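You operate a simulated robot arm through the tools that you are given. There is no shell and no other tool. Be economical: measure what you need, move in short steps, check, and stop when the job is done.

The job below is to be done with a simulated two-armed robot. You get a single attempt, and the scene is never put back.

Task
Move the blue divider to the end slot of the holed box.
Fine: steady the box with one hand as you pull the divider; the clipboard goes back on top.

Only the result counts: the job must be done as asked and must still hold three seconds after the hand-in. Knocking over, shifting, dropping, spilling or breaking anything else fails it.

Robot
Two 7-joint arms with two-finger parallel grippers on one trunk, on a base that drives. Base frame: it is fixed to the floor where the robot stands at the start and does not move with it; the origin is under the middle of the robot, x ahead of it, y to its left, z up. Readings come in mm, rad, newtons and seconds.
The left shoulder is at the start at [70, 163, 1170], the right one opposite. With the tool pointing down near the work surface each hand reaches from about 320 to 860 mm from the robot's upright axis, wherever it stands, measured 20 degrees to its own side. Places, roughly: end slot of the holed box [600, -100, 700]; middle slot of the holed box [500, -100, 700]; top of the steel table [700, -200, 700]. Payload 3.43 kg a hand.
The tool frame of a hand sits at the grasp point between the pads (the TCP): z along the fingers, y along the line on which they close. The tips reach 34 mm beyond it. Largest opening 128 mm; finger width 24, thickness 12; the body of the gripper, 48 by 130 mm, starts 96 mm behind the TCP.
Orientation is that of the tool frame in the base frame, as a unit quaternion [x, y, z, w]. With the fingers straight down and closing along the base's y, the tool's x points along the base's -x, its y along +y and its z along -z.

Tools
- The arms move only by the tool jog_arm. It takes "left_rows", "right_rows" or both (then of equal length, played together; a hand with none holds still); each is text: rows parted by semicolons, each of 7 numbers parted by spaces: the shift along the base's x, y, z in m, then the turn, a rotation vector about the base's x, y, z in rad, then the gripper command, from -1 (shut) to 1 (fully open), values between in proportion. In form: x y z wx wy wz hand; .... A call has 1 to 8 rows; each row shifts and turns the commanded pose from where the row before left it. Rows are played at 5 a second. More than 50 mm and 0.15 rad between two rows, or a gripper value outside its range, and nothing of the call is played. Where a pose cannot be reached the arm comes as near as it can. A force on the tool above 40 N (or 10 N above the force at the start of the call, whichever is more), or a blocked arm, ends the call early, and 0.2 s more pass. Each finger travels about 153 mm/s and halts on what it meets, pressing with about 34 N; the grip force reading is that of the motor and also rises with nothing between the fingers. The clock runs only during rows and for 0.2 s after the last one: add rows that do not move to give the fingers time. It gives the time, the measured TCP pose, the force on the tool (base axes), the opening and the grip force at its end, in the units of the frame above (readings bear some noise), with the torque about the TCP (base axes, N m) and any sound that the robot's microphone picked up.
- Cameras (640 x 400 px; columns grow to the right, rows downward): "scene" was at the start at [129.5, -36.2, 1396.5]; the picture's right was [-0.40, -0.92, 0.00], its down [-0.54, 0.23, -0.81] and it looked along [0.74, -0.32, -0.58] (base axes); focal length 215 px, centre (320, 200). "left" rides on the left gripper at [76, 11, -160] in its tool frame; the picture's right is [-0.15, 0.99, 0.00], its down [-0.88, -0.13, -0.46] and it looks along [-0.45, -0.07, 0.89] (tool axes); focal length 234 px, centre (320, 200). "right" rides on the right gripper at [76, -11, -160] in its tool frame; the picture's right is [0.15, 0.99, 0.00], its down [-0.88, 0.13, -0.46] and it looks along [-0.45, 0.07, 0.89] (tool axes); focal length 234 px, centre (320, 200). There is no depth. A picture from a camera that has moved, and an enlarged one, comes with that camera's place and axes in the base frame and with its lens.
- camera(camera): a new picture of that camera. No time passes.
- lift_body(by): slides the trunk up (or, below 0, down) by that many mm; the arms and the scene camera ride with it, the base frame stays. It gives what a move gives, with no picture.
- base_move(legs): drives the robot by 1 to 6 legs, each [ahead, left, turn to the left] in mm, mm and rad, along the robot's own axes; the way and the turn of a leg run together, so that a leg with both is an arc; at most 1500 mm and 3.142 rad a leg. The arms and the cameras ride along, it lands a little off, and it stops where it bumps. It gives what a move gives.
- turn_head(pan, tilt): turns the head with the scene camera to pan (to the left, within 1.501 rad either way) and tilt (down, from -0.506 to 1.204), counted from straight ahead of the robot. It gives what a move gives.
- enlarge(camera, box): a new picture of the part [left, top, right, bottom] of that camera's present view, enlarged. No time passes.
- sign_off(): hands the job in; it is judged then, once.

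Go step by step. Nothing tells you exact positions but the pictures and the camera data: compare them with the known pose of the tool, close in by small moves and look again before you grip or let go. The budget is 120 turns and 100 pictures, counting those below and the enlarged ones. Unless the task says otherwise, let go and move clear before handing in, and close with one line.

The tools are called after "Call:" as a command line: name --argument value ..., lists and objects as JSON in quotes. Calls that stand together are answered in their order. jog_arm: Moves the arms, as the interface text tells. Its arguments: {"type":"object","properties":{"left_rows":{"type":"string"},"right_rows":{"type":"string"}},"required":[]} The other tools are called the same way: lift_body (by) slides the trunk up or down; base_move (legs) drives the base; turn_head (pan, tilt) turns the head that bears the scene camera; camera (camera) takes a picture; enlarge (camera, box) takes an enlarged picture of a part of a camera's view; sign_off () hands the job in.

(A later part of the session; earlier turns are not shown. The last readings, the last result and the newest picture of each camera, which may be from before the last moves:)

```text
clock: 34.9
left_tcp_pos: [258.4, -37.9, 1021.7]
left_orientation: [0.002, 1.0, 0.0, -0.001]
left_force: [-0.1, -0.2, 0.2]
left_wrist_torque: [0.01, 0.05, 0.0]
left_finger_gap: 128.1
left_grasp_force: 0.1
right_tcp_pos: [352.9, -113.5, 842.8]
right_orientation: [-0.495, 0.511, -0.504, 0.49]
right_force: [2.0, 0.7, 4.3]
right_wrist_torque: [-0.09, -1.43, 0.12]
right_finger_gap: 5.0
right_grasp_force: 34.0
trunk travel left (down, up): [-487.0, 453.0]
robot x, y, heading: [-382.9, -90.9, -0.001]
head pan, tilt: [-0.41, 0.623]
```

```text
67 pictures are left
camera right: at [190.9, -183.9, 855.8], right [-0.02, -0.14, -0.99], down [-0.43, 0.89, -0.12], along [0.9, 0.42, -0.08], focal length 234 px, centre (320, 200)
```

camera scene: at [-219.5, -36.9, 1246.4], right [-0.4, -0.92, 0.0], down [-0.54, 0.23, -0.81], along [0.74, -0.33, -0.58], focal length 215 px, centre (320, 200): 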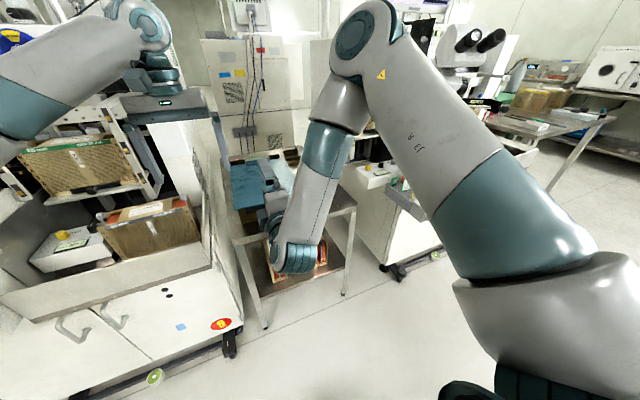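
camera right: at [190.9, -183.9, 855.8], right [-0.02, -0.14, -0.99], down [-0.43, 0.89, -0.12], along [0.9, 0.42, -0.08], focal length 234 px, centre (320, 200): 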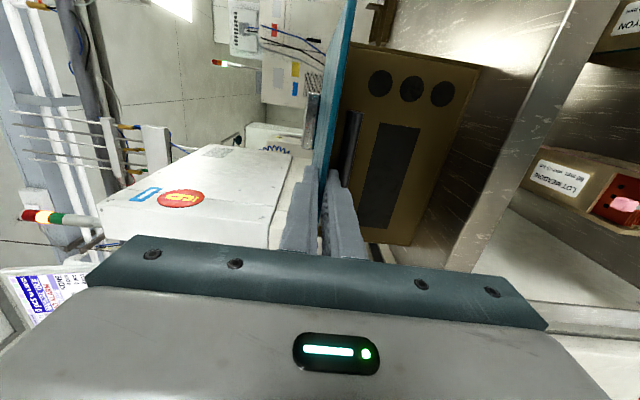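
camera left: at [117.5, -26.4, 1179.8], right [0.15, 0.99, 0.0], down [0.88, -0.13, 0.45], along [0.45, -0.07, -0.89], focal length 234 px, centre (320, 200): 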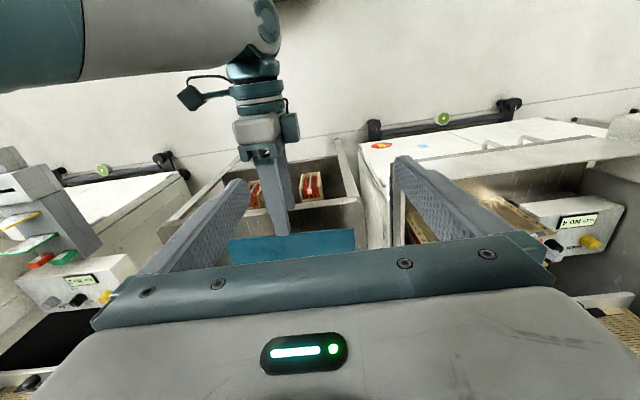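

Board pinched (5 mm). A test lift of 15 mm by the trunk.

Call:
lift_body --by 15

Call:
camera --camera "right"

Call:
camera --camera "scene"

```text
clock: 35.5
left_tcp_pos: [259.7, -38.7, 1035.6]
left_orientation: [0.001, 1.0, 0.001, -0.001]
left_force: [-0.5, -0.1, -0.2]
left_wrist_torque: [-0.03, -0.03, 0.01]
left_finger_gap: 128.0
left_grasp_force: 0.1
right_tcp_pos: [352.9, -113.0, 855.6]
right_orientation: [-0.497, 0.512, -0.502, 0.49]
right_force: [0.1, 0.1, -2.7]
right_wrist_torque: [0.03, 0.4, 0.01]
right_finger_gap: 4.7
right_grasp_force: 33.5
trunk travel left (down, up): [-502.0, 438.0]
robot x, y, heading: [-385.1, -87.5, -0.003]
head pan, tilt: [-0.41, 0.623]
```

```text
66 pictures are left
camera right: at [191.2, -184.0, 869.3], right [-0.02, -0.14, -0.99], down [-0.43, 0.89, -0.12], along [0.9, 0.43, -0.08], focal length 234 px, centre (320, 200)
```

right: 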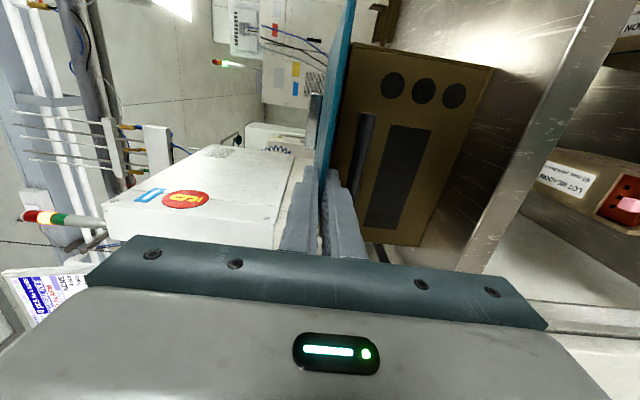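

```text
65 pictures are left
camera scene: at [-253.3, -125.8, 1248.4], right [-0.4, -0.92, 0.0], down [-0.54, 0.23, -0.81], along [0.74, -0.33, -0.58], focal length 215 px, centre (320, 200)
```

scene: 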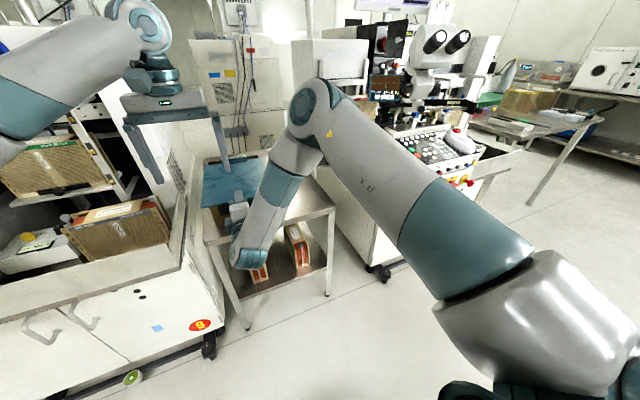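

Held flat with only 2.7 N load. Raising 40 mm more, then driving right/back to bring it over the free side of the table.

Call:
lift_body --by 40

Call:
base_move --legs '[[-30, -120, 0], [0, -122, 0]]'

Call:
camera --camera "right"

Call:
camera --camera "scene"

Call:
camera --camera "left"

```text
clock: 36.3
left_tcp_pos: [259.1, -37.8, 1076.0]
left_orientation: [0.001, 1.0, 0.0, -0.001]
left_force: [0.5, 0.5, -0.6]
left_wrist_torque: [-0.02, -0.05, 0.01]
left_finger_gap: 127.8
left_grasp_force: 0.2
right_tcp_pos: [351.9, -113.1, 895.7]
right_orientation: [-0.496, 0.511, -0.503, 0.489]
right_force: [-0.2, 0.2, -2.2]
right_wrist_torque: [0.03, 0.43, -0.01]
right_finger_gap: 4.5
right_grasp_force: 34.3
trunk travel left (down, up): [-542.0, 398.0]
robot x, y, heading: [-383.6, -89.3, 0.002]
head pan, tilt: [-0.41, 0.623]
```

```text
clock: 38.4
left_tcp_pos: [228.3, -278.2, 1075.8]
left_orientation: [0.001, 1.0, 0.0, -0.001]
left_force: [-1.0, 0.0, 0.4]
left_wrist_torque: [0.01, 0.03, -0.02]
left_finger_gap: 127.8
left_grasp_force: 0.0
right_tcp_pos: [322.5, -354.6, 896.9]
right_orientation: [-0.496, 0.511, -0.503, 0.49]
right_force: [0.1, 0.0, -2.6]
right_wrist_torque: [0.0, 0.45, 0.01]
right_finger_gap: 4.5
right_grasp_force: 34.2
trunk travel left (down, up): [-542.0, 398.0]
robot x, y, heading: [-412.3, -330.6, -0.003]
head pan, tilt: [-0.41, 0.623]
```

```text
64 pictures are left
camera right: at [160.3, -425.9, 909.9], right [-0.02, -0.14, -0.99], down [-0.43, 0.89, -0.12], along [0.9, 0.43, -0.08], focal length 234 px, centre (320, 200)
```

right: 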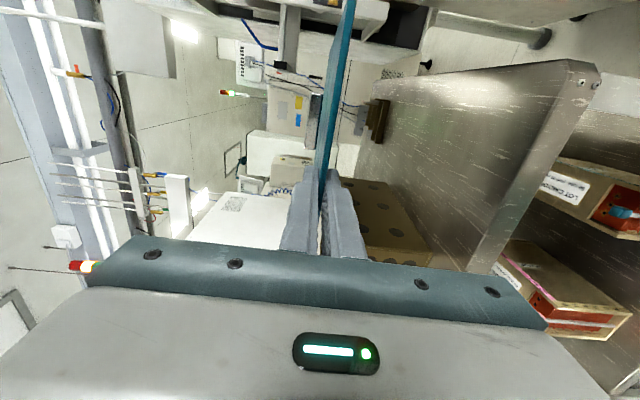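

```text
63 pictures are left
camera scene: at [-284.5, -368.2, 1288.4], right [-0.4, -0.92, 0.0], down [-0.54, 0.23, -0.81], along [0.74, -0.33, -0.58], focal length 215 px, centre (320, 200)
```

scene: 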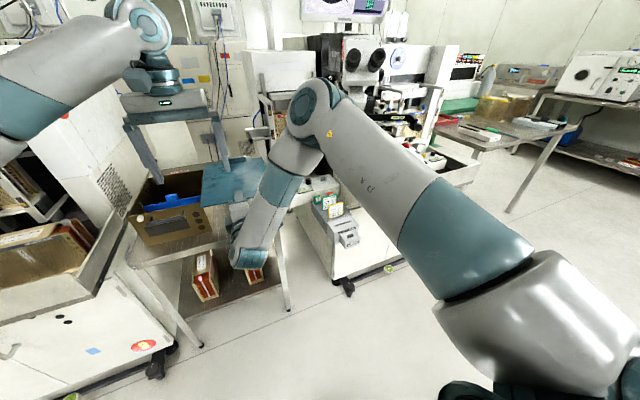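

```text
62 pictures are left
camera left: at [152.2, -269.0, 1234.3], right [0.15, 0.99, 0.0], down [0.88, -0.13, 0.45], along [0.45, -0.07, -0.89], focal length 234 px, centre (320, 200)
```

left: 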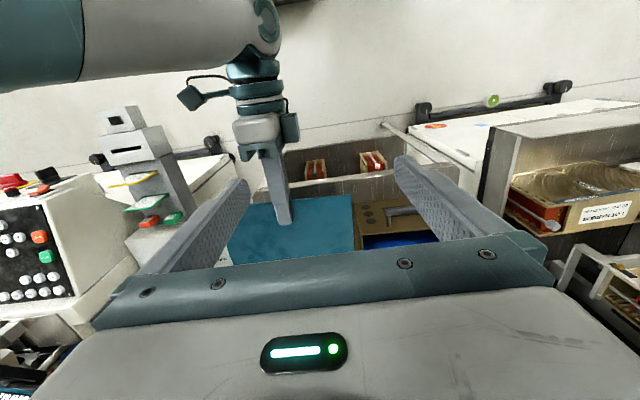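

The box is open and the blue divider is visible. Checking clearance between board and box before lowering.

Call:
enlarge --camera "scene" --box '[120, 130, 320, 270]'

Call:
enlarge --camera "left" --box '[200, 120, 480, 280]'

```text
2.86 times, centred on (220, 200) of scene
camera zoom: at [-284.5, -368.2, 1288.4], right [-0.4, -0.92, 0.0], down [-0.54, 0.23, -0.81], along [0.74, -0.33, -0.58], focal length 613 px, centre (606, 200)
```

zoom: 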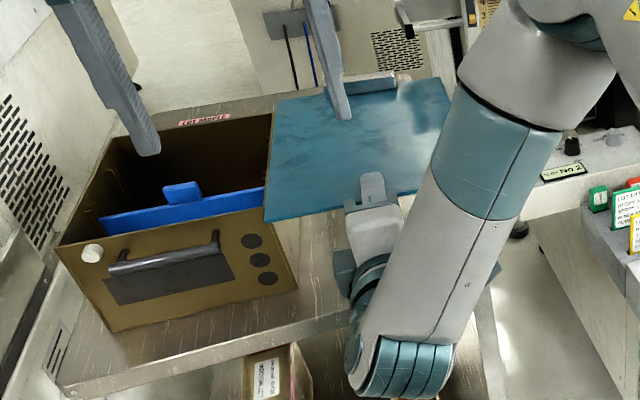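

```text
2.29 times, centred on (340, 200) of left
camera zoom: at [152.2, -269.0, 1234.3], right [0.15, 0.99, 0.0], down [0.88, -0.13, 0.45], along [0.45, -0.07, -0.89], focal length 535 px, centre (274, 200)
```

zoom: 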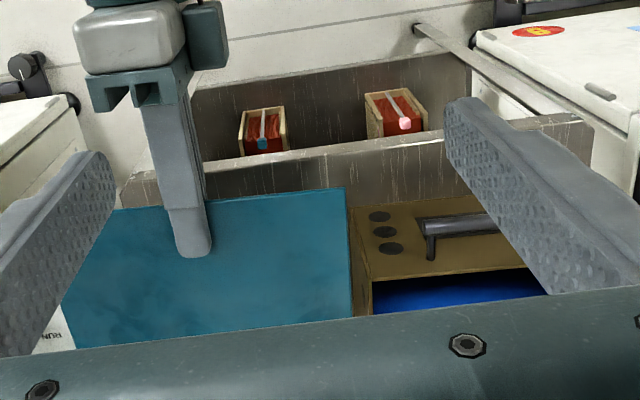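

Clearance to the box is ~15 mm and the fingertips stay short of the table's edge. Lowering with the trunk.

Call:
lift_body --by -170

Call:
camera --camera "right"

Call:
enlarge --camera "scene" --box '[120, 80, 360, 240]'

```text
clock: 40.3
left_tcp_pos: [228.4, -279.9, 906.1]
left_orientation: [0.001, 1.0, 0.0, 0.0]
left_force: [-0.1, -0.2, -0.2]
left_wrist_torque: [-0.03, -0.02, -0.03]
left_finger_gap: 127.9
left_grasp_force: 0.1
right_tcp_pos: [321.9, -354.9, 727.3]
right_orientation: [-0.496, 0.511, -0.503, 0.49]
right_force: [-0.7, 0.3, -2.5]
right_wrist_torque: [0.05, 0.42, 0.0]
right_finger_gap: 4.4
right_grasp_force: 33.9
trunk travel left (down, up): [-372.0, 568.0]
robot x, y, heading: [-415.3, -332.2, -0.005]
head pan, tilt: [-0.41, 0.623]
```

```text
59 pictures are left
camera right: at [160.0, -425.8, 740.1], right [-0.02, -0.14, -0.99], down [-0.43, 0.89, -0.12], along [0.9, 0.43, -0.08], focal length 234 px, centre (320, 200)
```

right: 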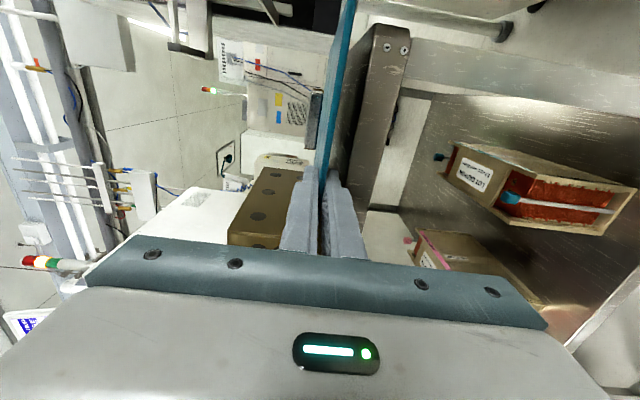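

```text
2.50 times, centred on (240, 160) of scene
camera zoom: at [-284.9, -367.9, 1118.6], right [-0.4, -0.92, 0.0], down [-0.54, 0.23, -0.81], along [0.74, -0.33, -0.58], focal length 536 px, centre (520, 300)
```

zoom: 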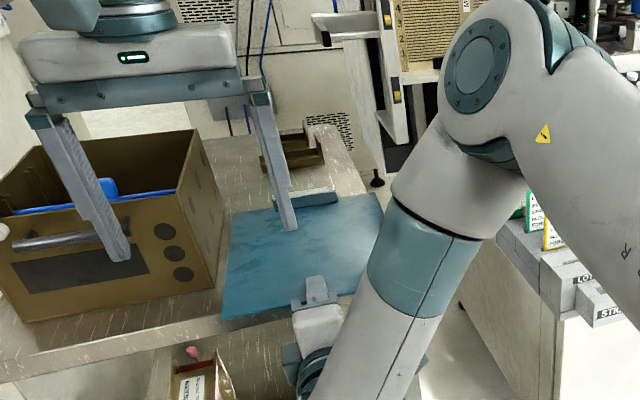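

Fingertips are ~9 mm from the table edge; I'll back off 10 mm more, then lower to the table.

Call:
base_move --legs '[[-10, 0, 0]]'

Call:
lift_body --by -18

Call:
lift_body --by -4

Call:
camera --camera "right"

```text
clock: 41.1
left_tcp_pos: [218.2, -278.8, 905.1]
left_orientation: [0.001, 1.0, 0.0, -0.001]
left_force: [0.5, -1.2, -0.1]
left_wrist_torque: [0.0, -0.04, -0.02]
left_finger_gap: 127.8
left_grasp_force: 0.1
right_tcp_pos: [311.1, -353.5, 726.6]
right_orientation: [-0.496, 0.511, -0.503, 0.49]
right_force: [-0.3, -0.2, -2.0]
right_wrist_torque: [0.03, 0.4, -0.02]
right_finger_gap: 4.5
right_grasp_force: 34.1
trunk travel left (down, up): [-372.0, 568.0]
robot x, y, heading: [-426.0, -332.3, -0.001]
head pan, tilt: [-0.41, 0.623]
```

```text
clock: 41.7
left_tcp_pos: [218.0, -280.5, 887.6]
left_orientation: [0.001, 1.0, 0.0, -0.001]
left_force: [0.0, -0.1, -0.9]
left_wrist_torque: [0.0, 0.01, -0.02]
left_finger_gap: 127.9
left_grasp_force: 0.0
right_tcp_pos: [312.2, -353.8, 708.3]
right_orientation: [-0.497, 0.512, -0.503, 0.489]
right_force: [-0.1, -0.6, -1.6]
right_wrist_torque: [0.05, 0.42, -0.02]
right_finger_gap: 4.4
right_grasp_force: 34.1
trunk travel left (down, up): [-354.0, 586.0]
robot x, y, heading: [-425.1, -329.1, 0.001]
head pan, tilt: [-0.41, 0.623]
```

```text
clock: 42.3
left_tcp_pos: [218.0, -279.5, 885.2]
left_orientation: [0.002, 1.0, 0.001, -0.001]
left_force: [-0.3, 0.7, 0.3]
left_wrist_torque: [0.01, -0.02, 0.03]
left_finger_gap: 128.1
left_grasp_force: 0.1
right_tcp_pos: [311.5, -354.6, 703.7]
right_orientation: [-0.495, 0.512, -0.503, 0.49]
right_force: [0.3, 0.3, 0.2]
right_wrist_torque: [-0.08, -0.65, 0.0]
right_finger_gap: 4.5
right_grasp_force: 34.0
trunk travel left (down, up): [-350.0, 590.0]
robot x, y, heading: [-422.1, -331.5, -0.0]
head pan, tilt: [-0.41, 0.623]
```

```text
57 pictures are left
camera right: at [150.1, -425.5, 718.5], right [-0.02, -0.14, -0.99], down [-0.43, 0.89, -0.12], along [0.9, 0.43, -0.08], focal length 234 px, centre (320, 200)
```

right: 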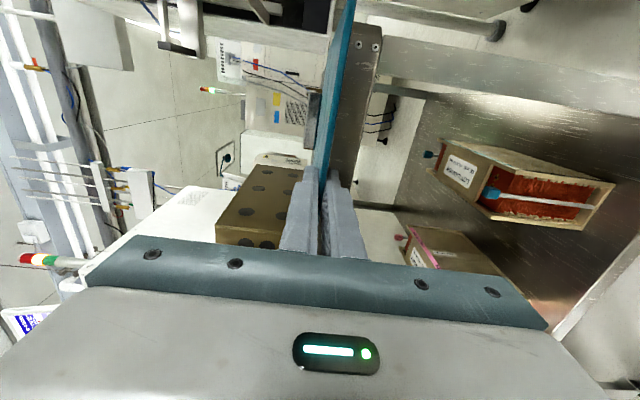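

The board has settled on the table. Releasing and backing off.

Call:
jog_arm --right_rows "0 0 0 0 0 0 -0.8;0 0 0 0 0 0 -0.5;0 0 0 0 0 0 -0.3;0 0 0 0 0 0 -0.3"

Call:
base_move --legs '[[-130, 0, 0]]'

Call:
camera --camera "scene"

Call:
camera --camera "right"

```text
clock: 43.3
left_tcp_pos: [218.2, -278.5, 883.9]
left_orientation: [0.0, 1.0, 0.0, -0.001]
left_force: [0.7, 0.4, 0.8]
left_wrist_torque: [0.03, -0.01, 0.02]
left_finger_gap: 128.1
left_grasp_force: 0.2
right_tcp_pos: [311.2, -353.7, 704.8]
right_orientation: [-0.497, 0.511, -0.503, 0.489]
right_force: [0.1, 0.1, -0.5]
right_wrist_torque: [0.01, 0.0, 0.0]
right_finger_gap: 44.6
right_grasp_force: 0.1
trunk travel left (down, up): [-350.0, 590.0]
robot x, y, heading: [-425.5, -334.0, 0.0]
head pan, tilt: [-0.41, 0.623]
```

```text
clock: 44.5
left_tcp_pos: [86.7, -279.2, 884.6]
left_orientation: [0.001, 1.0, 0.001, 0.001]
left_force: [0.2, -0.1, -0.1]
left_wrist_torque: [0.02, -0.03, 0.02]
left_finger_gap: 128.1
left_grasp_force: 0.0
right_tcp_pos: [179.6, -353.5, 706.7]
right_orientation: [-0.497, 0.511, -0.502, 0.49]
right_force: [0.4, 0.4, 0.0]
right_wrist_torque: [-0.02, 0.04, -0.02]
right_finger_gap: 44.9
right_grasp_force: 0.1
trunk travel left (down, up): [-350.0, 590.0]
robot x, y, heading: [-554.8, -331.5, -0.006]
head pan, tilt: [-0.41, 0.623]
```

```text
56 pictures are left
camera scene: at [-426.2, -367.4, 1096.7], right [-0.4, -0.92, 0.0], down [-0.53, 0.23, -0.81], along [0.74, -0.32, -0.58], focal length 215 px, centre (320, 200)
```

scene: 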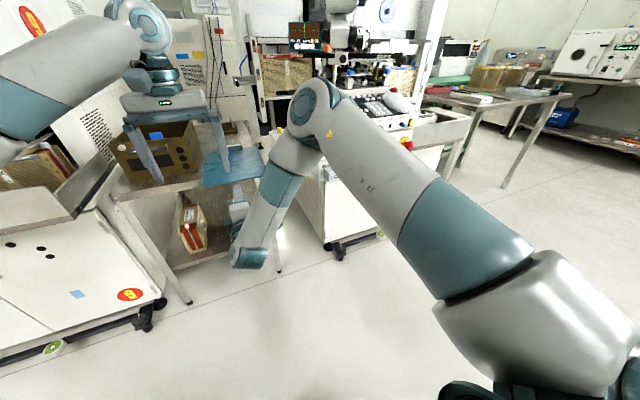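

```text
55 pictures are left
camera right: at [19.1, -424.8, 718.8], right [-0.02, -0.14, -0.99], down [-0.43, 0.89, -0.12], along [0.9, 0.43, -0.08], focal length 234 px, centre (320, 200)
```

right: 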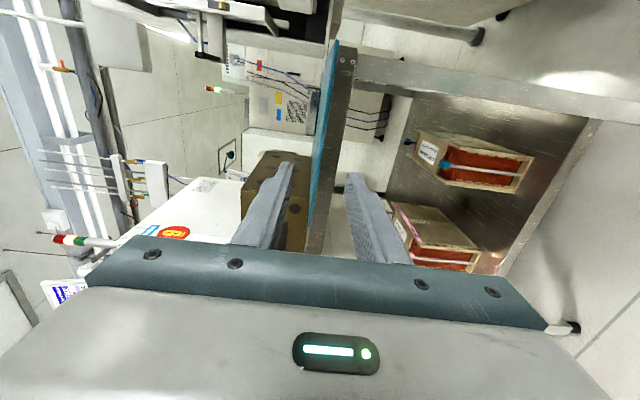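

The board is safely parked. Now I'll rise and drive to face the box, then look down into it with the left hand.

Call:
lift_body --by 340

Call:
base_move --legs '[[0, 270, 0], [150, 0, 0]]'

Call:
jog_arm --left_rows "0.045 0 0 0 0 0 1;0.045 0 0 0 0 0 1;0.045 0 0 0 0 0 1;0.045 0 0 0 0 0 1;0.045 0 0 0 0 0 1"

Call:
camera --camera "left"

Call:
camera --camera "scene"

```text
clock: 47.9
left_tcp_pos: [87.7, -277.4, 1224.6]
left_orientation: [0.001, 1.0, 0.0, -0.001]
left_force: [-0.4, -0.1, 0.6]
left_wrist_torque: [0.01, -0.01, -0.01]
left_finger_gap: 128.1
left_grasp_force: 0.1
right_tcp_pos: [182.7, -353.0, 1045.2]
right_orientation: [-0.498, 0.511, -0.502, 0.489]
right_force: [0.7, 0.2, -0.1]
right_wrist_torque: [0.0, -0.01, 0.0]
right_finger_gap: 44.9
right_grasp_force: 0.0
trunk travel left (down, up): [-690.0, 250.0]
robot x, y, heading: [-557.7, -332.1, -0.002]
head pan, tilt: [-0.41, 0.623]
```

```text
clock: 50.8
left_tcp_pos: [238.6, -10.1, 1223.9]
left_orientation: [0.002, 1.0, 0.0, 0.0]
left_force: [-0.1, -0.1, 0.2]
left_wrist_torque: [0.03, -0.03, 0.02]
left_finger_gap: 127.9
left_grasp_force: 0.2
right_tcp_pos: [331.6, -86.4, 1044.6]
right_orientation: [-0.495, 0.511, -0.504, 0.49]
right_force: [-0.2, -0.6, 0.9]
right_wrist_torque: [-0.02, 0.0, 0.05]
right_finger_gap: 44.8
right_grasp_force: 0.1
trunk travel left (down, up): [-690.0, 250.0]
robot x, y, heading: [-394.8, -60.2, -0.004]
head pan, tilt: [-0.41, 0.623]
```

```text
clock: 52.0
left_tcp_pos: [386.3, 32.0, 1208.6]
left_orientation: [0.003, 1.0, 0.0, -0.001]
left_force: [-0.4, -0.3, 0.5]
left_wrist_torque: [0.04, 0.04, -0.01]
left_finger_gap: 127.9
left_grasp_force: 0.0
left hand out of reach, approached as far as the arm can: row 3, 4, 5
right_tcp_pos: [334.3, -86.0, 1045.4]
right_orientation: [-0.496, 0.512, -0.503, 0.489]
right_force: [-0.2, -0.6, 0.1]
right_wrist_torque: [-0.04, 0.0, 0.01]
right_finger_gap: 44.8
right_grasp_force: 0.0
trunk travel left (down, up): [-690.0, 250.0]
robot x, y, heading: [-401.8, -60.6, -0.007]
head pan, tilt: [-0.41, 0.623]
```

```text
54 pictures are left
camera left: at [310.1, 42.4, 1365.9], right [0.15, 0.99, 0.0], down [0.88, -0.14, 0.45], along [0.45, -0.07, -0.89], focal length 234 px, centre (320, 200)
```

left: 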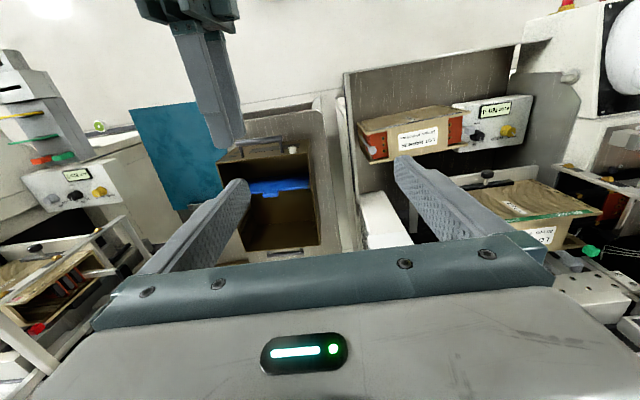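

```text
53 pictures are left
camera scene: at [-272.2, -97.3, 1436.4], right [-0.4, -0.92, 0.0], down [-0.53, 0.23, -0.81], along [0.74, -0.33, -0.58], focal length 215 px, centre (320, 200)
```

scene: 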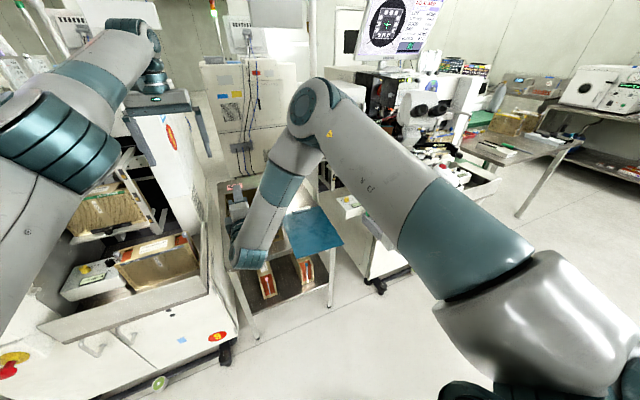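

Call:
enlarge --camera "left" --box '[190, 100, 350, 270]'

```text
2.35 times, centred on (270, 185) of left
camera zoom: at [310.1, 42.4, 1365.9], right [0.15, 0.99, 0.0], down [0.88, -0.14, 0.45], along [0.45, -0.07, -0.89], focal length 551 px, centre (438, 235)
```

zoom: 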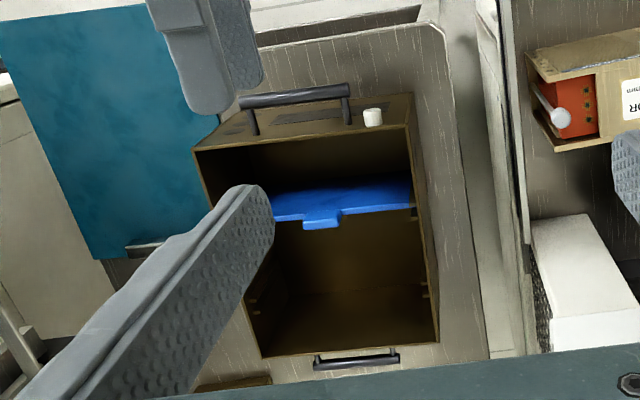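

The divider (blue, with a tab at about [541, −122, 843]) stands in the middle slot; the far end slot's guides are at about x 655. Plan: right hand, tool down, pinches the box's right wall to steady it; left hand, tool down and yawed, pulls the divider. First the right hand back to pointing down.

Call:
jog_arm --right_rows "0.02 0 0.02 0.0806 0.0806 -0.0806 0;0.02 0 0.02 0.0806 0.0806 -0.0806 0;0 -0.02 0.02 0.0806 0.0806 -0.0806 0;0 -0.02 0.02 0.0806 0.0806 -0.0806 0;0 -0.02 0 0.0806 0.0806 -0.0806 0;0 -0.02 0 0.0806 0.0806 -0.0806 0;0 -0.02 0 0.0806 0.0806 -0.0806 0;0 -0.02 0 0.0806 0.0806 -0.0806 0"

Call:
jog_arm --right_rows "0 -0.02 0 0.0806 0.0806 -0.0806 0;0 -0.02 0 0.0806 0.0806 -0.0806 0;0 -0.02 0 0.0806 0.0806 -0.0806 0;0 -0.02 0 0.0806 0.0806 -0.0806 0;0 -0.01 0 0.0806 0.0806 -0.0806 0;0 0 0 0.0806 0.0806 -0.0806 0;0 0 0 0.0806 0.0806 -0.0806 0;0 0 0 0 0 0 0"

```text
clock: 53.8
left_tcp_pos: [385.7, 28.9, 1207.6]
left_orientation: [0.003, 1.0, 0.001, -0.001]
left_force: [0.3, -0.2, 0.2]
left_wrist_torque: [0.04, -0.03, 0.01]
left_finger_gap: 128.0
left_grasp_force: 0.1
right_tcp_pos: [373.8, -207.0, 1123.5]
right_orientation: [-0.267, 0.89, -0.268, 0.255]
right_force: [0.1, -0.4, 0.4]
right_wrist_torque: [0.0, 0.0, 0.04]
right_finger_gap: 64.1
right_grasp_force: 0.1
trunk travel left (down, up): [-690.0, 250.0]
robot x, y, heading: [-403.4, -59.5, -0.011]
head pan, tilt: [-0.41, 0.623]
```

```text
clock: 55.6
left_tcp_pos: [384.1, 30.3, 1209.3]
left_orientation: [0.002, 1.0, 0.0, -0.001]
left_force: [-0.6, -0.1, 0.5]
left_wrist_torque: [0.01, 0.01, 0.01]
left_finger_gap: 127.9
left_grasp_force: 0.1
right_tcp_pos: [372.6, -296.9, 1125.3]
right_orientation: [0.001, 1.0, 0.008, -0.016]
right_force: [0.2, -0.7, 0.2]
right_wrist_torque: [0.04, -0.03, 0.0]
right_finger_gap: 63.9
right_grasp_force: 0.0
trunk travel left (down, up): [-690.0, 250.0]
robot x, y, heading: [-404.0, -62.0, -0.007]
head pan, tilt: [-0.41, 0.623]
```

Now yawing the left hand −90° (fingers closing along x) while pulling it in, then driving forward.

Call:
jog_arm --left_rows "-0.015 -0.01 0 0 0 -0.1428 1;-0.015 -0.01 0 0 0 -0.1428 1;-0.015 -0.01 0 0 0 -0.1428 1;-0.015 -0.01 0 0 0 -0.1428 1;-0.015 -0.01 0 0 0 -0.1428 1;-0.015 -0.01 0 0 0 -0.1428 1;0 -0.01 0 0 0 -0.1428 1;0 -0.01 0 0 0 -0.1428 1"

Call:
jog_arm --left_rows "0 0 0 0 0 -0.1428 1;0 0 0 0 0 -0.1428 1;0 0 0 0 0 -0.1428 1;0 0 0 0 0 0 1"

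Call:
base_move --legs '[[300, 0, 0]]'

Call:
camera --camera "left"

Call:
camera --camera "right"

Call:
camera --camera "scene"

```text
clock: 57.4
left_tcp_pos: [350.8, -57.9, 1233.1]
left_orientation: [0.544, 0.839, 0.001, -0.001]
left_force: [-0.2, -0.8, -0.3]
left_wrist_torque: [0.03, -0.02, 0.0]
left_finger_gap: 128.2
left_grasp_force: 0.0
left hand out of reach, approached as far as the arm can: row 1, 2, 3, 4, 5, 6, 8
right_tcp_pos: [372.8, -297.4, 1124.7]
right_orientation: [0.001, 1.0, 0.008, -0.017]
right_force: [-0.3, -0.5, 0.1]
right_wrist_torque: [0.02, 0.0, -0.01]
right_finger_gap: 64.1
right_grasp_force: 0.1
trunk travel left (down, up): [-690.0, 250.0]
robot x, y, heading: [-401.4, -61.1, -0.009]
head pan, tilt: [-0.41, 0.623]
```

```text
clock: 58.4
left_tcp_pos: [350.8, -57.7, 1234.2]
left_orientation: [0.709, 0.705, 0.0, 0.0]
left_force: [0.2, -1.3, 0.1]
left_wrist_torque: [-0.04, 0.03, -0.01]
left_finger_gap: 128.1
left_grasp_force: 0.0
right_tcp_pos: [372.8, -295.3, 1124.4]
right_orientation: [0.001, 1.0, 0.007, -0.016]
right_force: [-0.1, 0.3, 0.7]
right_wrist_torque: [-0.05, -0.04, 0.04]
right_finger_gap: 63.8
right_grasp_force: 0.1
trunk travel left (down, up): [-690.0, 250.0]
robot x, y, heading: [-401.6, -59.8, -0.007]
head pan, tilt: [-0.41, 0.623]
```

```text
clock: 60.4
left_tcp_pos: [653.8, -57.7, 1235.0]
left_orientation: [0.708, 0.706, 0.001, 0.001]
left_force: [0.2, 0.2, 0.3]
left_wrist_torque: [-0.01, -0.04, 0.03]
left_finger_gap: 128.0
left_grasp_force: 0.1
right_tcp_pos: [676.3, -295.7, 1126.1]
right_orientation: [0.0, 1.0, 0.007, -0.015]
right_force: [0.1, 0.1, -0.1]
right_wrist_torque: [0.0, -0.04, 0.0]
right_finger_gap: 64.0
right_grasp_force: 0.0
trunk travel left (down, up): [-690.0, 250.0]
robot x, y, heading: [-100.3, -61.1, -0.002]
head pan, tilt: [-0.41, 0.623]
```

```text
51 pictures are left
camera left: at [663.8, 17.3, 1393.4], right [0.99, -0.15, 0.0], down [-0.13, -0.88, 0.45], along [-0.07, -0.45, -0.89], focal length 234 px, centre (320, 200)
```

left: 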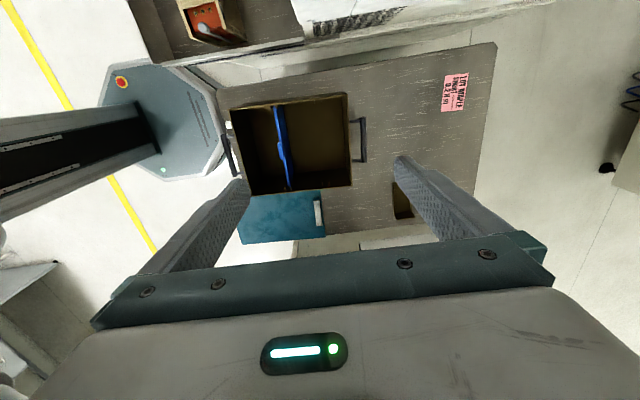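

```text
50 pictures are left
camera right: at [604.9, -309.0, 1287.4], right [-0.15, 0.99, 0.02], down [0.89, 0.12, 0.43], along [0.42, 0.08, -0.9], focal length 234 px, centre (320, 200)
```

right: 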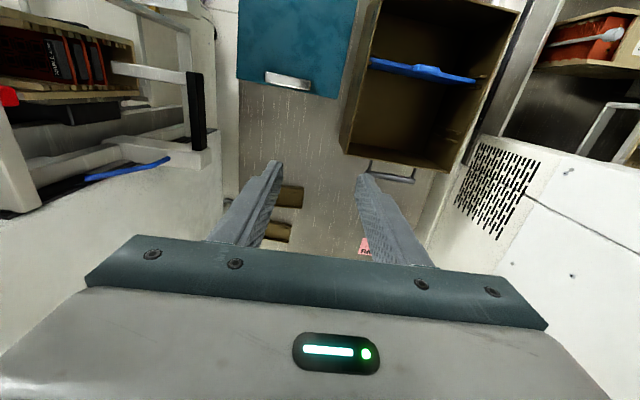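

```text
49 pictures are left
camera scene: at [28.5, -98.9, 1436.7], right [-0.4, -0.92, 0.0], down [-0.53, 0.23, -0.81], along [0.74, -0.33, -0.58], focal length 215 px, centre (320, 200)
```

scene: 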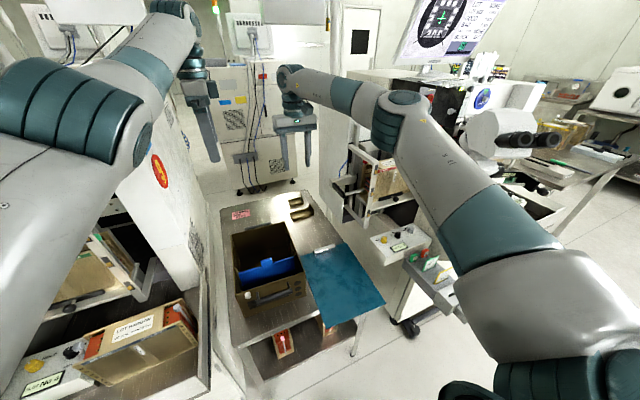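

Both hands point down, with a clear view into the box. Enlarging for measurement.

Call:
enlarge --camera "left" --box '[215, 80, 375, 200]'

Call:
enlarge --camera "right" --box '[320, 0, 530, 190]'

Call:
enlarge --camera "scene" --box '[215, 200, 345, 320]'

```text
3.33 times, centred on (295, 140) of left
camera zoom: at [663.8, 17.3, 1393.4], right [0.99, -0.15, 0.0], down [-0.13, -0.88, 0.45], along [-0.07, -0.45, -0.89], focal length 781 px, centre (403, 400)
```

zoom: 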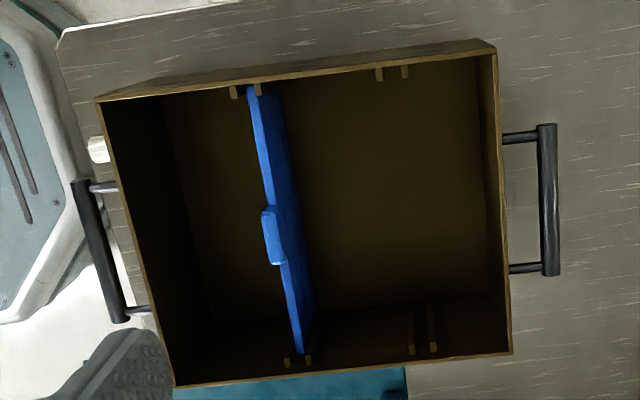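

```text
2.11 times, centred on (425, 95) of right
camera zoom: at [604.9, -309.0, 1287.4], right [-0.15, 0.99, 0.02], down [0.89, 0.12, 0.43], along [0.42, 0.08, -0.9], focal length 493 px, centre (99, 421)
```

zoom: 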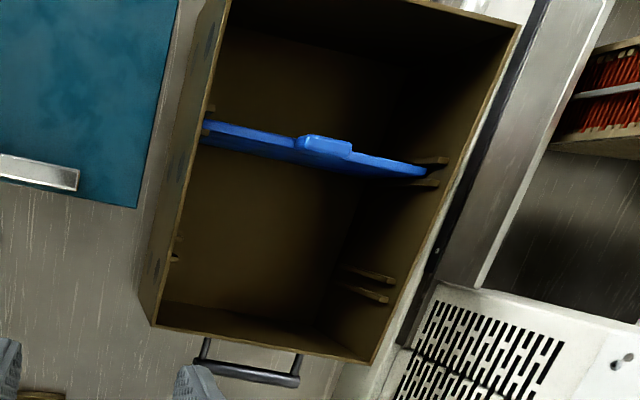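

```text
3.33 times, centred on (280, 260) of scene
camera zoom: at [28.5, -98.9, 1436.7], right [-0.4, -0.92, 0.0], down [-0.53, 0.23, -0.81], along [0.74, -0.33, -0.58], focal length 715 px, centre (453, 0)
```

zoom: 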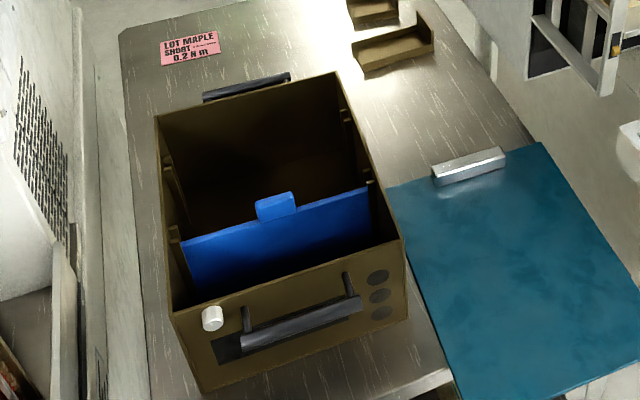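

Measured: rim z 840, box yaw about −2°, divider plane at x ≈ 545, tab top (543, −120, 827), end slot ≈ 99 mm further on (x ≈ 645). Moving the right hand above the right wall and the left hand above the tab.

Call:
jog_arm --right_rows "-0.04 0.0138 0 -0.014 -0.03 -0.036 0;-0.04 0.0138 0 0 0 0 0;-0.04 0.0138 0 0 0 0 0;-0.04 0.0138 0 0 0 0 0;-0.038 0.0138 -0.02 0 0 0 0;0 0 -0.045 0 0 0 0;0 0 -0.045 0 0 0 0;0 0 -0.045 0 0 0 0" --left_rows "0 0 0 0 0 0 0;0 0 0 0 0 0 0;0 0 0 0 0 0 0;-0.03 -0.01 -0.02 0 0 -0.04 0;-0.03 -0.02 -0.04 0 0 0 0;-0.03 -0.02 -0.035 0 0 0 0;-0.02 -0.012 -0.035 0 0 0 0;0 0 -0.04 0 0 0 0"

Call:
camera --camera "right"

Call:
camera --camera "left"

```text
refused: row 5 steps farther than a row can; nothing moved
```

```text
45 pictures are left
camera right: at [604.9, -309.0, 1287.4], right [-0.15, 0.99, 0.02], down [0.89, 0.12, 0.43], along [0.42, 0.08, -0.9], focal length 234 px, centre (320, 200)
```

right: 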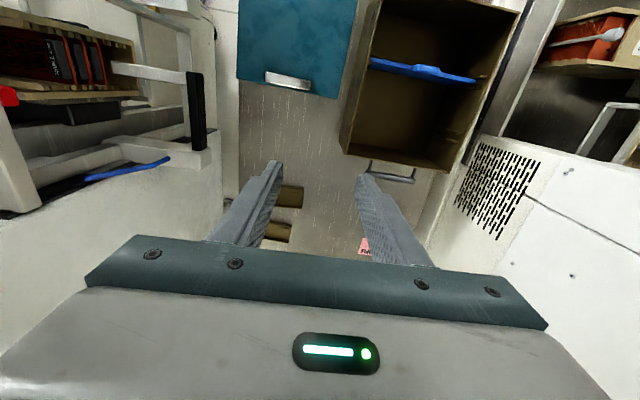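

```text
44 pictures are left
camera left: at [663.8, 17.3, 1393.4], right [0.99, -0.15, 0.0], down [-0.13, -0.88, 0.45], along [-0.07, -0.45, -0.89], focal length 234 px, centre (320, 200)
```

left: 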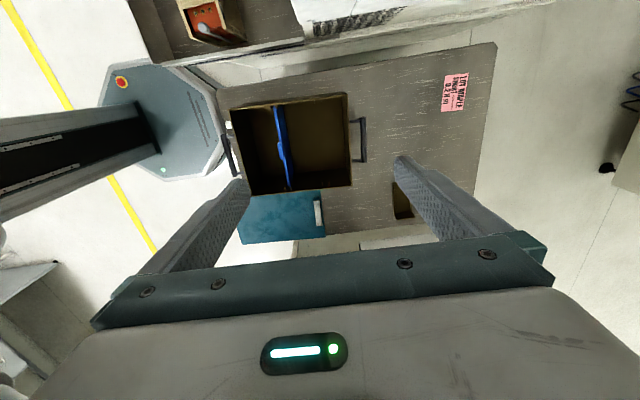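

One row was too long; resending with shorter steps.

Call:
jog_arm --right_rows "-0.04 0.0138 0 -0.014 -0.03 -0.036 0;-0.04 0.0138 0 0 0 0 0;-0.04 0.0138 0 0 0 0 0;-0.04 0.0138 0 0 0 0 0;-0.038 0.0138 -0.02 0 0 0 0;0 0 -0.045 0 0 0 0;0 0 -0.045 0 0 0 0;0 0 -0.045 0 0 0 0" --left_rows "0 0 0 0 0 0 0;0 0 0 0 0 0 0;-0.02 0 -0.02 0 0 0 0;-0.03 -0.01 -0.02 0 0 -0.04 0;-0.02 -0.02 -0.035 0 0 0 0;-0.02 -0.02 -0.035 0 0 0 0;-0.02 -0.012 -0.035 0 0 0 0;0 0 -0.04 0 0 0 0"

Call:
camera --camera "right"

Call:
camera --camera "left"

```text
clock: 62.2
left_tcp_pos: [650.4, -161.8, 1096.9]
left_orientation: [0.726, 0.687, -0.038, 0.013]
left_force: [1.3, 3.3, -0.8]
left_wrist_torque: [-0.34, 0.21, 0.03]
left_finger_gap: 64.0
left_grasp_force: 0.0
left hand out of reach, approached as far as the arm can: row 3, 4, 5, 6, 7, 8
right_tcp_pos: [479.1, -227.7, 969.8]
right_orientation: [0.017, 1.0, 0.0, 0.0]
right_force: [0.1, 0.0, 0.3]
right_wrist_torque: [0.03, 0.05, -0.01]
right_finger_gap: 64.5
right_grasp_force: 0.1
trunk travel left (down, up): [-690.0, 250.0]
robot x, y, heading: [-101.7, -59.5, -0.005]
head pan, tilt: [-0.41, 0.623]
```

```text
43 pictures are left
camera right: at [404.1, -236.4, 1129.4], right [-0.11, 0.99, 0.0], down [0.89, 0.1, 0.45], along [0.45, 0.05, -0.89], focal length 234 px, centre (320, 200)
```

right: 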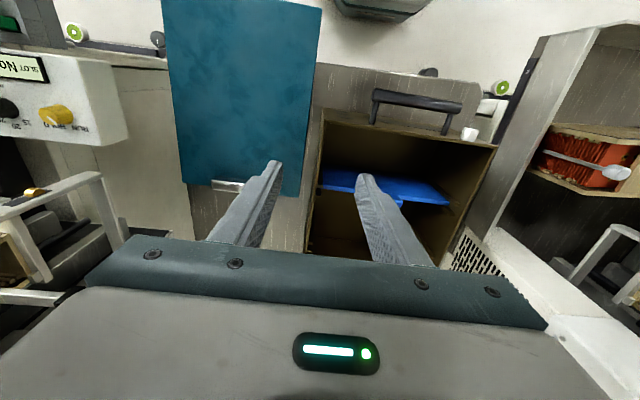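

```text
42 pictures are left
camera left: at [670.8, -75.7, 1247.7], right [0.98, -0.2, -0.02], down [-0.16, -0.84, 0.52], along [-0.12, -0.51, -0.85], focal length 234 px, centre (320, 200)
```

left: 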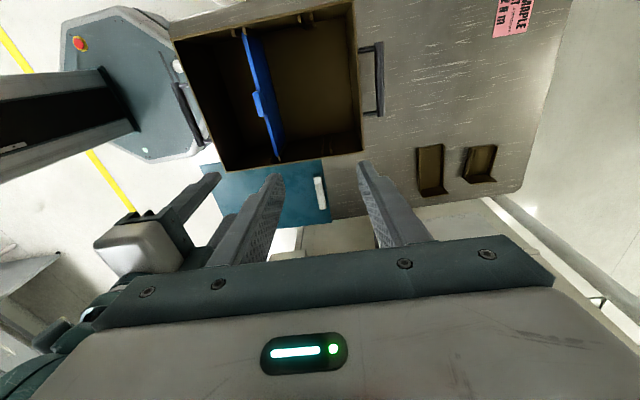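

The left hand can't come in that close with this yaw. I'll raise it clear and probe the opposite yaw.

Call:
jog_arm --left_rows "0 0.04 0.02 0 0 0.14 0;0 0.04 0.02 0 0 0.14 0;0 0.03 0.03 0 0 0.14 0;0 0 0.02 0 0 0.14 0;-0.02 0 0 0 0 0.14 0;-0.02 0 0 0 0 0.14 0;-0.02 0 0 0 0 0.14 0;-0.02 0 0 0 0 0.14 0"

Call:
jog_arm --left_rows "0 0 0 0 0 0.14 0;0 0 0 0 0 0.14 0;0 0 0 0 0 0.14 0;0 0 0 0 0 0.14 0;0 0 0 0 0 0.14 0;0 0 0 0 0 0.14 0;0 0 0 0 0 0.14 0;0 0 0 0 0 0.14 0"

```text
clock: 64.0
left_tcp_pos: [558.6, -135.6, 1182.8]
left_orientation: [0.244, 0.97, 0.0, 0.0]
left_force: [0.1, -0.1, -0.3]
left_wrist_torque: [-0.03, -0.03, 0.02]
left_finger_gap: 64.1
left_grasp_force: 0.0
left hand out of reach, approached as far as the arm can: row 1, 2, 3, 4
right_tcp_pos: [478.3, -225.3, 971.8]
right_orientation: [0.018, 1.0, 0.001, 0.0]
right_force: [-0.4, -0.5, 0.5]
right_wrist_torque: [-0.02, 0.03, 0.01]
right_finger_gap: 63.8
right_grasp_force: 0.0
trunk travel left (down, up): [-690.0, 250.0]
robot x, y, heading: [-101.0, -62.5, -0.001]
head pan, tilt: [-0.41, 0.623]
```

```text
clock: 65.8
left_tcp_pos: [559.7, -136.9, 1182.7]
left_orientation: [-0.31, 0.951, 0.0, -0.002]
left_force: [-0.8, 0.0, 0.3]
left_wrist_torque: [-0.04, 0.0, 0.0]
left_finger_gap: 64.3
left_grasp_force: 0.0
right_tcp_pos: [477.7, -226.3, 972.1]
right_orientation: [0.018, 1.0, 0.001, 0.0]
right_force: [-0.3, 0.3, 0.1]
right_wrist_torque: [-0.03, 0.06, -0.01]
right_finger_gap: 63.8
right_grasp_force: 0.0
trunk travel left (down, up): [-690.0, 250.0]
robot x, y, heading: [-99.5, -62.2, -0.003]
head pan, tilt: [-0.41, 0.623]
```

Going on with the yaw to +87.7° (aligned to the box).

Call:
jog_arm --left_rows "0 0 0 0 0 0.1287 0;0 0 0 0 0 0.1287 0;0 0 0 0 0 0.1287 0;0 0 0 0 0 0.1287 0;0 0 0 0 0 0.1287 0;0 0 0 0 0 0.1287 0;0 0 0 0 0 0.1287 0;0 0 0 0 0 0 0"

```text
clock: 67.6
left_tcp_pos: [558.2, -137.4, 1182.8]
left_orientation: [-0.691, 0.722, 0.0, 0.0]
left_force: [-0.7, 0.4, 0.4]
left_wrist_torque: [0.05, -0.02, 0.01]
left_finger_gap: 64.0
left_grasp_force: 0.0
right_tcp_pos: [478.1, -227.8, 970.5]
right_orientation: [0.018, 1.0, 0.001, 0.0]
right_force: [-0.5, 0.9, 0.3]
right_wrist_torque: [-0.02, 0.01, 0.02]
right_finger_gap: 64.1
right_grasp_force: 0.1
trunk travel left (down, up): [-690.0, 250.0]
robot x, y, heading: [-96.9, -63.6, 0.001]
head pan, tilt: [-0.41, 0.623]
```

Reachable now. A look down before descending.

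Call:
camera --camera "left"

Call:
enlarge --camera "right" --box '[250, 70, 510, 270]'

```text
41 pictures are left
camera left: at [544.5, -212.8, 1341.0], right [-0.98, 0.19, 0.0], down [0.17, 0.87, 0.45], along [0.09, 0.45, -0.89], focal length 234 px, centre (320, 200)
```

left: 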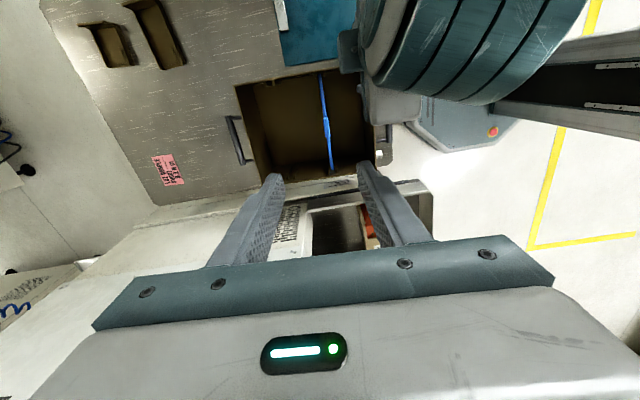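

```text
2.00 times, centred on (380, 170) of right
camera zoom: at [402.3, -235.4, 1130.9], right [-0.11, 0.99, 0.0], down [0.89, 0.1, 0.46], along [0.45, 0.05, -0.89], focal length 468 px, centre (200, 260)
```

zoom: 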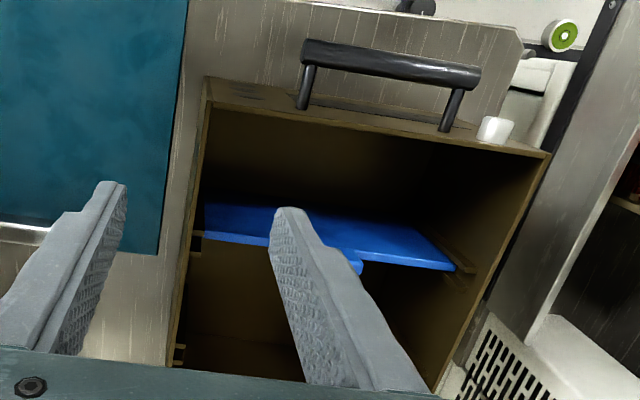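

The right wrist would crowd the left one there. I'll steady the wall further back (x ≈ 680) instead, moving the left hand aside while it passes.

Call:
jog_arm --left_rows "0 0.04 0 0 0 0 0;0 0.04 0 0 0 0 0;0 0 0 0 0 0 0;0 0 0 0 0 0 0;0 0 0 0 0 0 0;0 0 0 0 0 0 0;0 0 0 0 0 0 0" --right_rows "0 -0.02 0.02 0 0 0 0;0 -0.02 0.02 0 0 0 0;0.045 0 0 0 0 0 0;0.045 0 0 0 0 0 0;0.045 0 0 0 0 0 0;0.045 0 0 0 0 0 0;0.022 0.035 0 0 0 0 0"

Call:
camera --camera "right"

Call:
camera --camera "left"

```text
clock: 69.2
left_tcp_pos: [557.8, -55.3, 1182.0]
left_orientation: [-0.692, 0.722, -0.001, -0.003]
left_force: [-0.1, 0.0, -0.6]
left_wrist_torque: [-0.02, 0.0, -0.01]
left_finger_gap: 63.9
left_grasp_force: 0.0
right_tcp_pos: [680.3, -228.8, 1008.6]
right_orientation: [0.017, 1.0, -0.001, 0.001]
right_force: [0.7, 0.6, -0.6]
right_wrist_torque: [-0.02, -0.01, 0.02]
right_finger_gap: 63.9
right_grasp_force: 0.0
trunk travel left (down, up): [-690.0, 250.0]
robot x, y, heading: [-101.8, -65.2, -0.003]
head pan, tilt: [-0.41, 0.623]
```

```text
39 pictures are left
camera right: at [603.9, -236.5, 1168.9], right [-0.11, 0.99, 0.0], down [0.88, 0.1, 0.46], along [0.45, 0.05, -0.89], focal length 234 px, centre (320, 200)
```

right: 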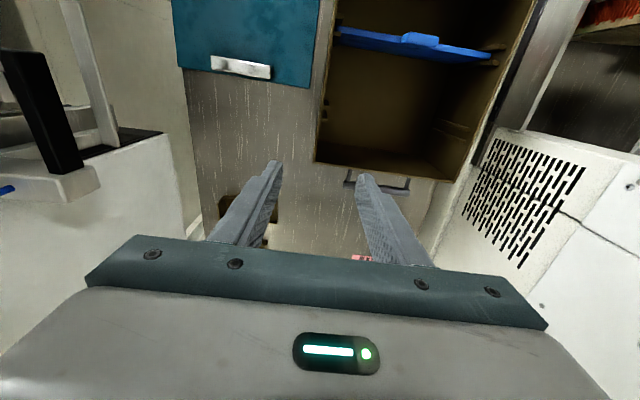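

```text
38 pictures are left
camera left: at [543.5, -131.3, 1340.4], right [-0.98, 0.19, 0.0], down [0.17, 0.88, 0.45], along [0.09, 0.44, -0.89], focal length 234 px, centre (320, 200)
```

left: 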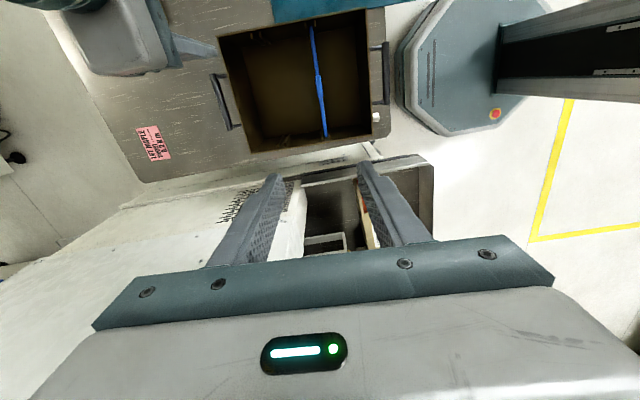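

Wall is centred between the right fingers. Lowering the right hand to pinch it 20 mm deep.

Call:
jog_arm --right_rows "0 0 -0.045 0 0 0 0;0 -0.001 -0.045 0 0 0 0;0 0 -0.03 0 0 0 0;0 0 0 0 0 0 0"

Call:
camera --camera "right"

```text
clock: 70.2
left_tcp_pos: [558.2, -58.9, 1182.3]
left_orientation: [-0.692, 0.722, 0.0, -0.001]
left_force: [-0.6, 0.7, 0.0]
left_wrist_torque: [-0.01, 0.01, 0.01]
left_finger_gap: 63.9
left_grasp_force: 0.1
right_tcp_pos: [679.7, -231.3, 888.6]
right_orientation: [0.017, 1.0, 0.002, 0.0]
right_force: [0.3, -0.6, 0.2]
right_wrist_torque: [-0.01, -0.01, -0.01]
right_finger_gap: 63.9
right_grasp_force: 0.1
trunk travel left (down, up): [-690.0, 250.0]
robot x, y, heading: [-99.4, -59.7, -0.002]
head pan, tilt: [-0.41, 0.623]
```

```text
37 pictures are left
camera right: at [604.7, -239.2, 1048.1], right [-0.11, 0.99, 0.0], down [0.88, 0.1, 0.46], along [0.45, 0.05, -0.89], focal length 234 px, centre (320, 200)
```

right: 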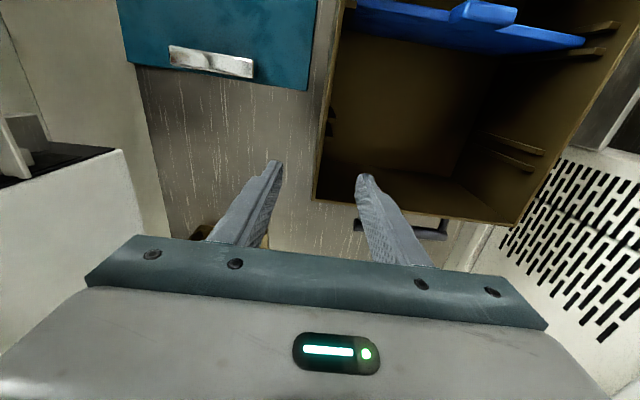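

Call:
jog_arm --right_rows "-0.002 0 -0.02 0 0 0 0;0 0 -0.014 0 0 0 -0.3;0 0 0 0 0 0 -0.7;0 0 0 0 0 0 -1;0 0 0 0 0 0 -1"

Call:
camera --camera "right"

```text
clock: 71.4
left_tcp_pos: [557.3, -58.8, 1182.9]
left_orientation: [-0.691, 0.723, 0.001, 0.0]
left_force: [-0.1, -0.1, -0.5]
left_wrist_torque: [-0.02, -0.01, 0.03]
left_finger_gap: 64.2
left_grasp_force: 0.1
right_tcp_pos: [678.7, -232.3, 855.2]
right_orientation: [0.017, 1.0, 0.002, 0.0]
right_force: [1.6, -2.5, 0.6]
right_wrist_torque: [-0.16, -0.41, 0.43]
right_finger_gap: 3.8
right_grasp_force: 34.1
trunk travel left (down, up): [-690.0, 250.0]
robot x, y, heading: [-104.6, -58.2, 0.001]
head pan, tilt: [-0.41, 0.623]
```

```text
36 pictures are left
camera right: at [601.8, -239.8, 1014.8], right [-0.11, 0.99, 0.0], down [0.88, 0.1, 0.46], along [0.45, 0.05, -0.89], focal length 234 px, centre (320, 200)
```

right: 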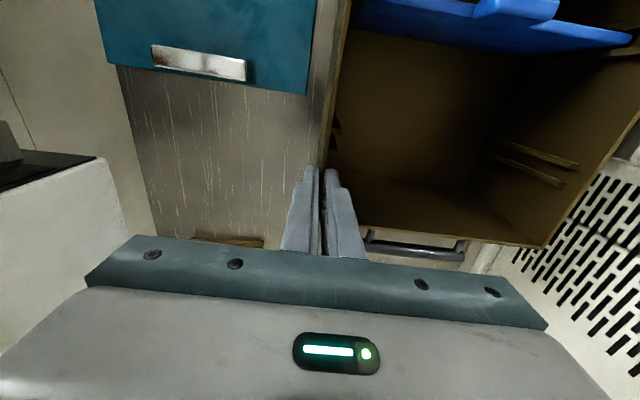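

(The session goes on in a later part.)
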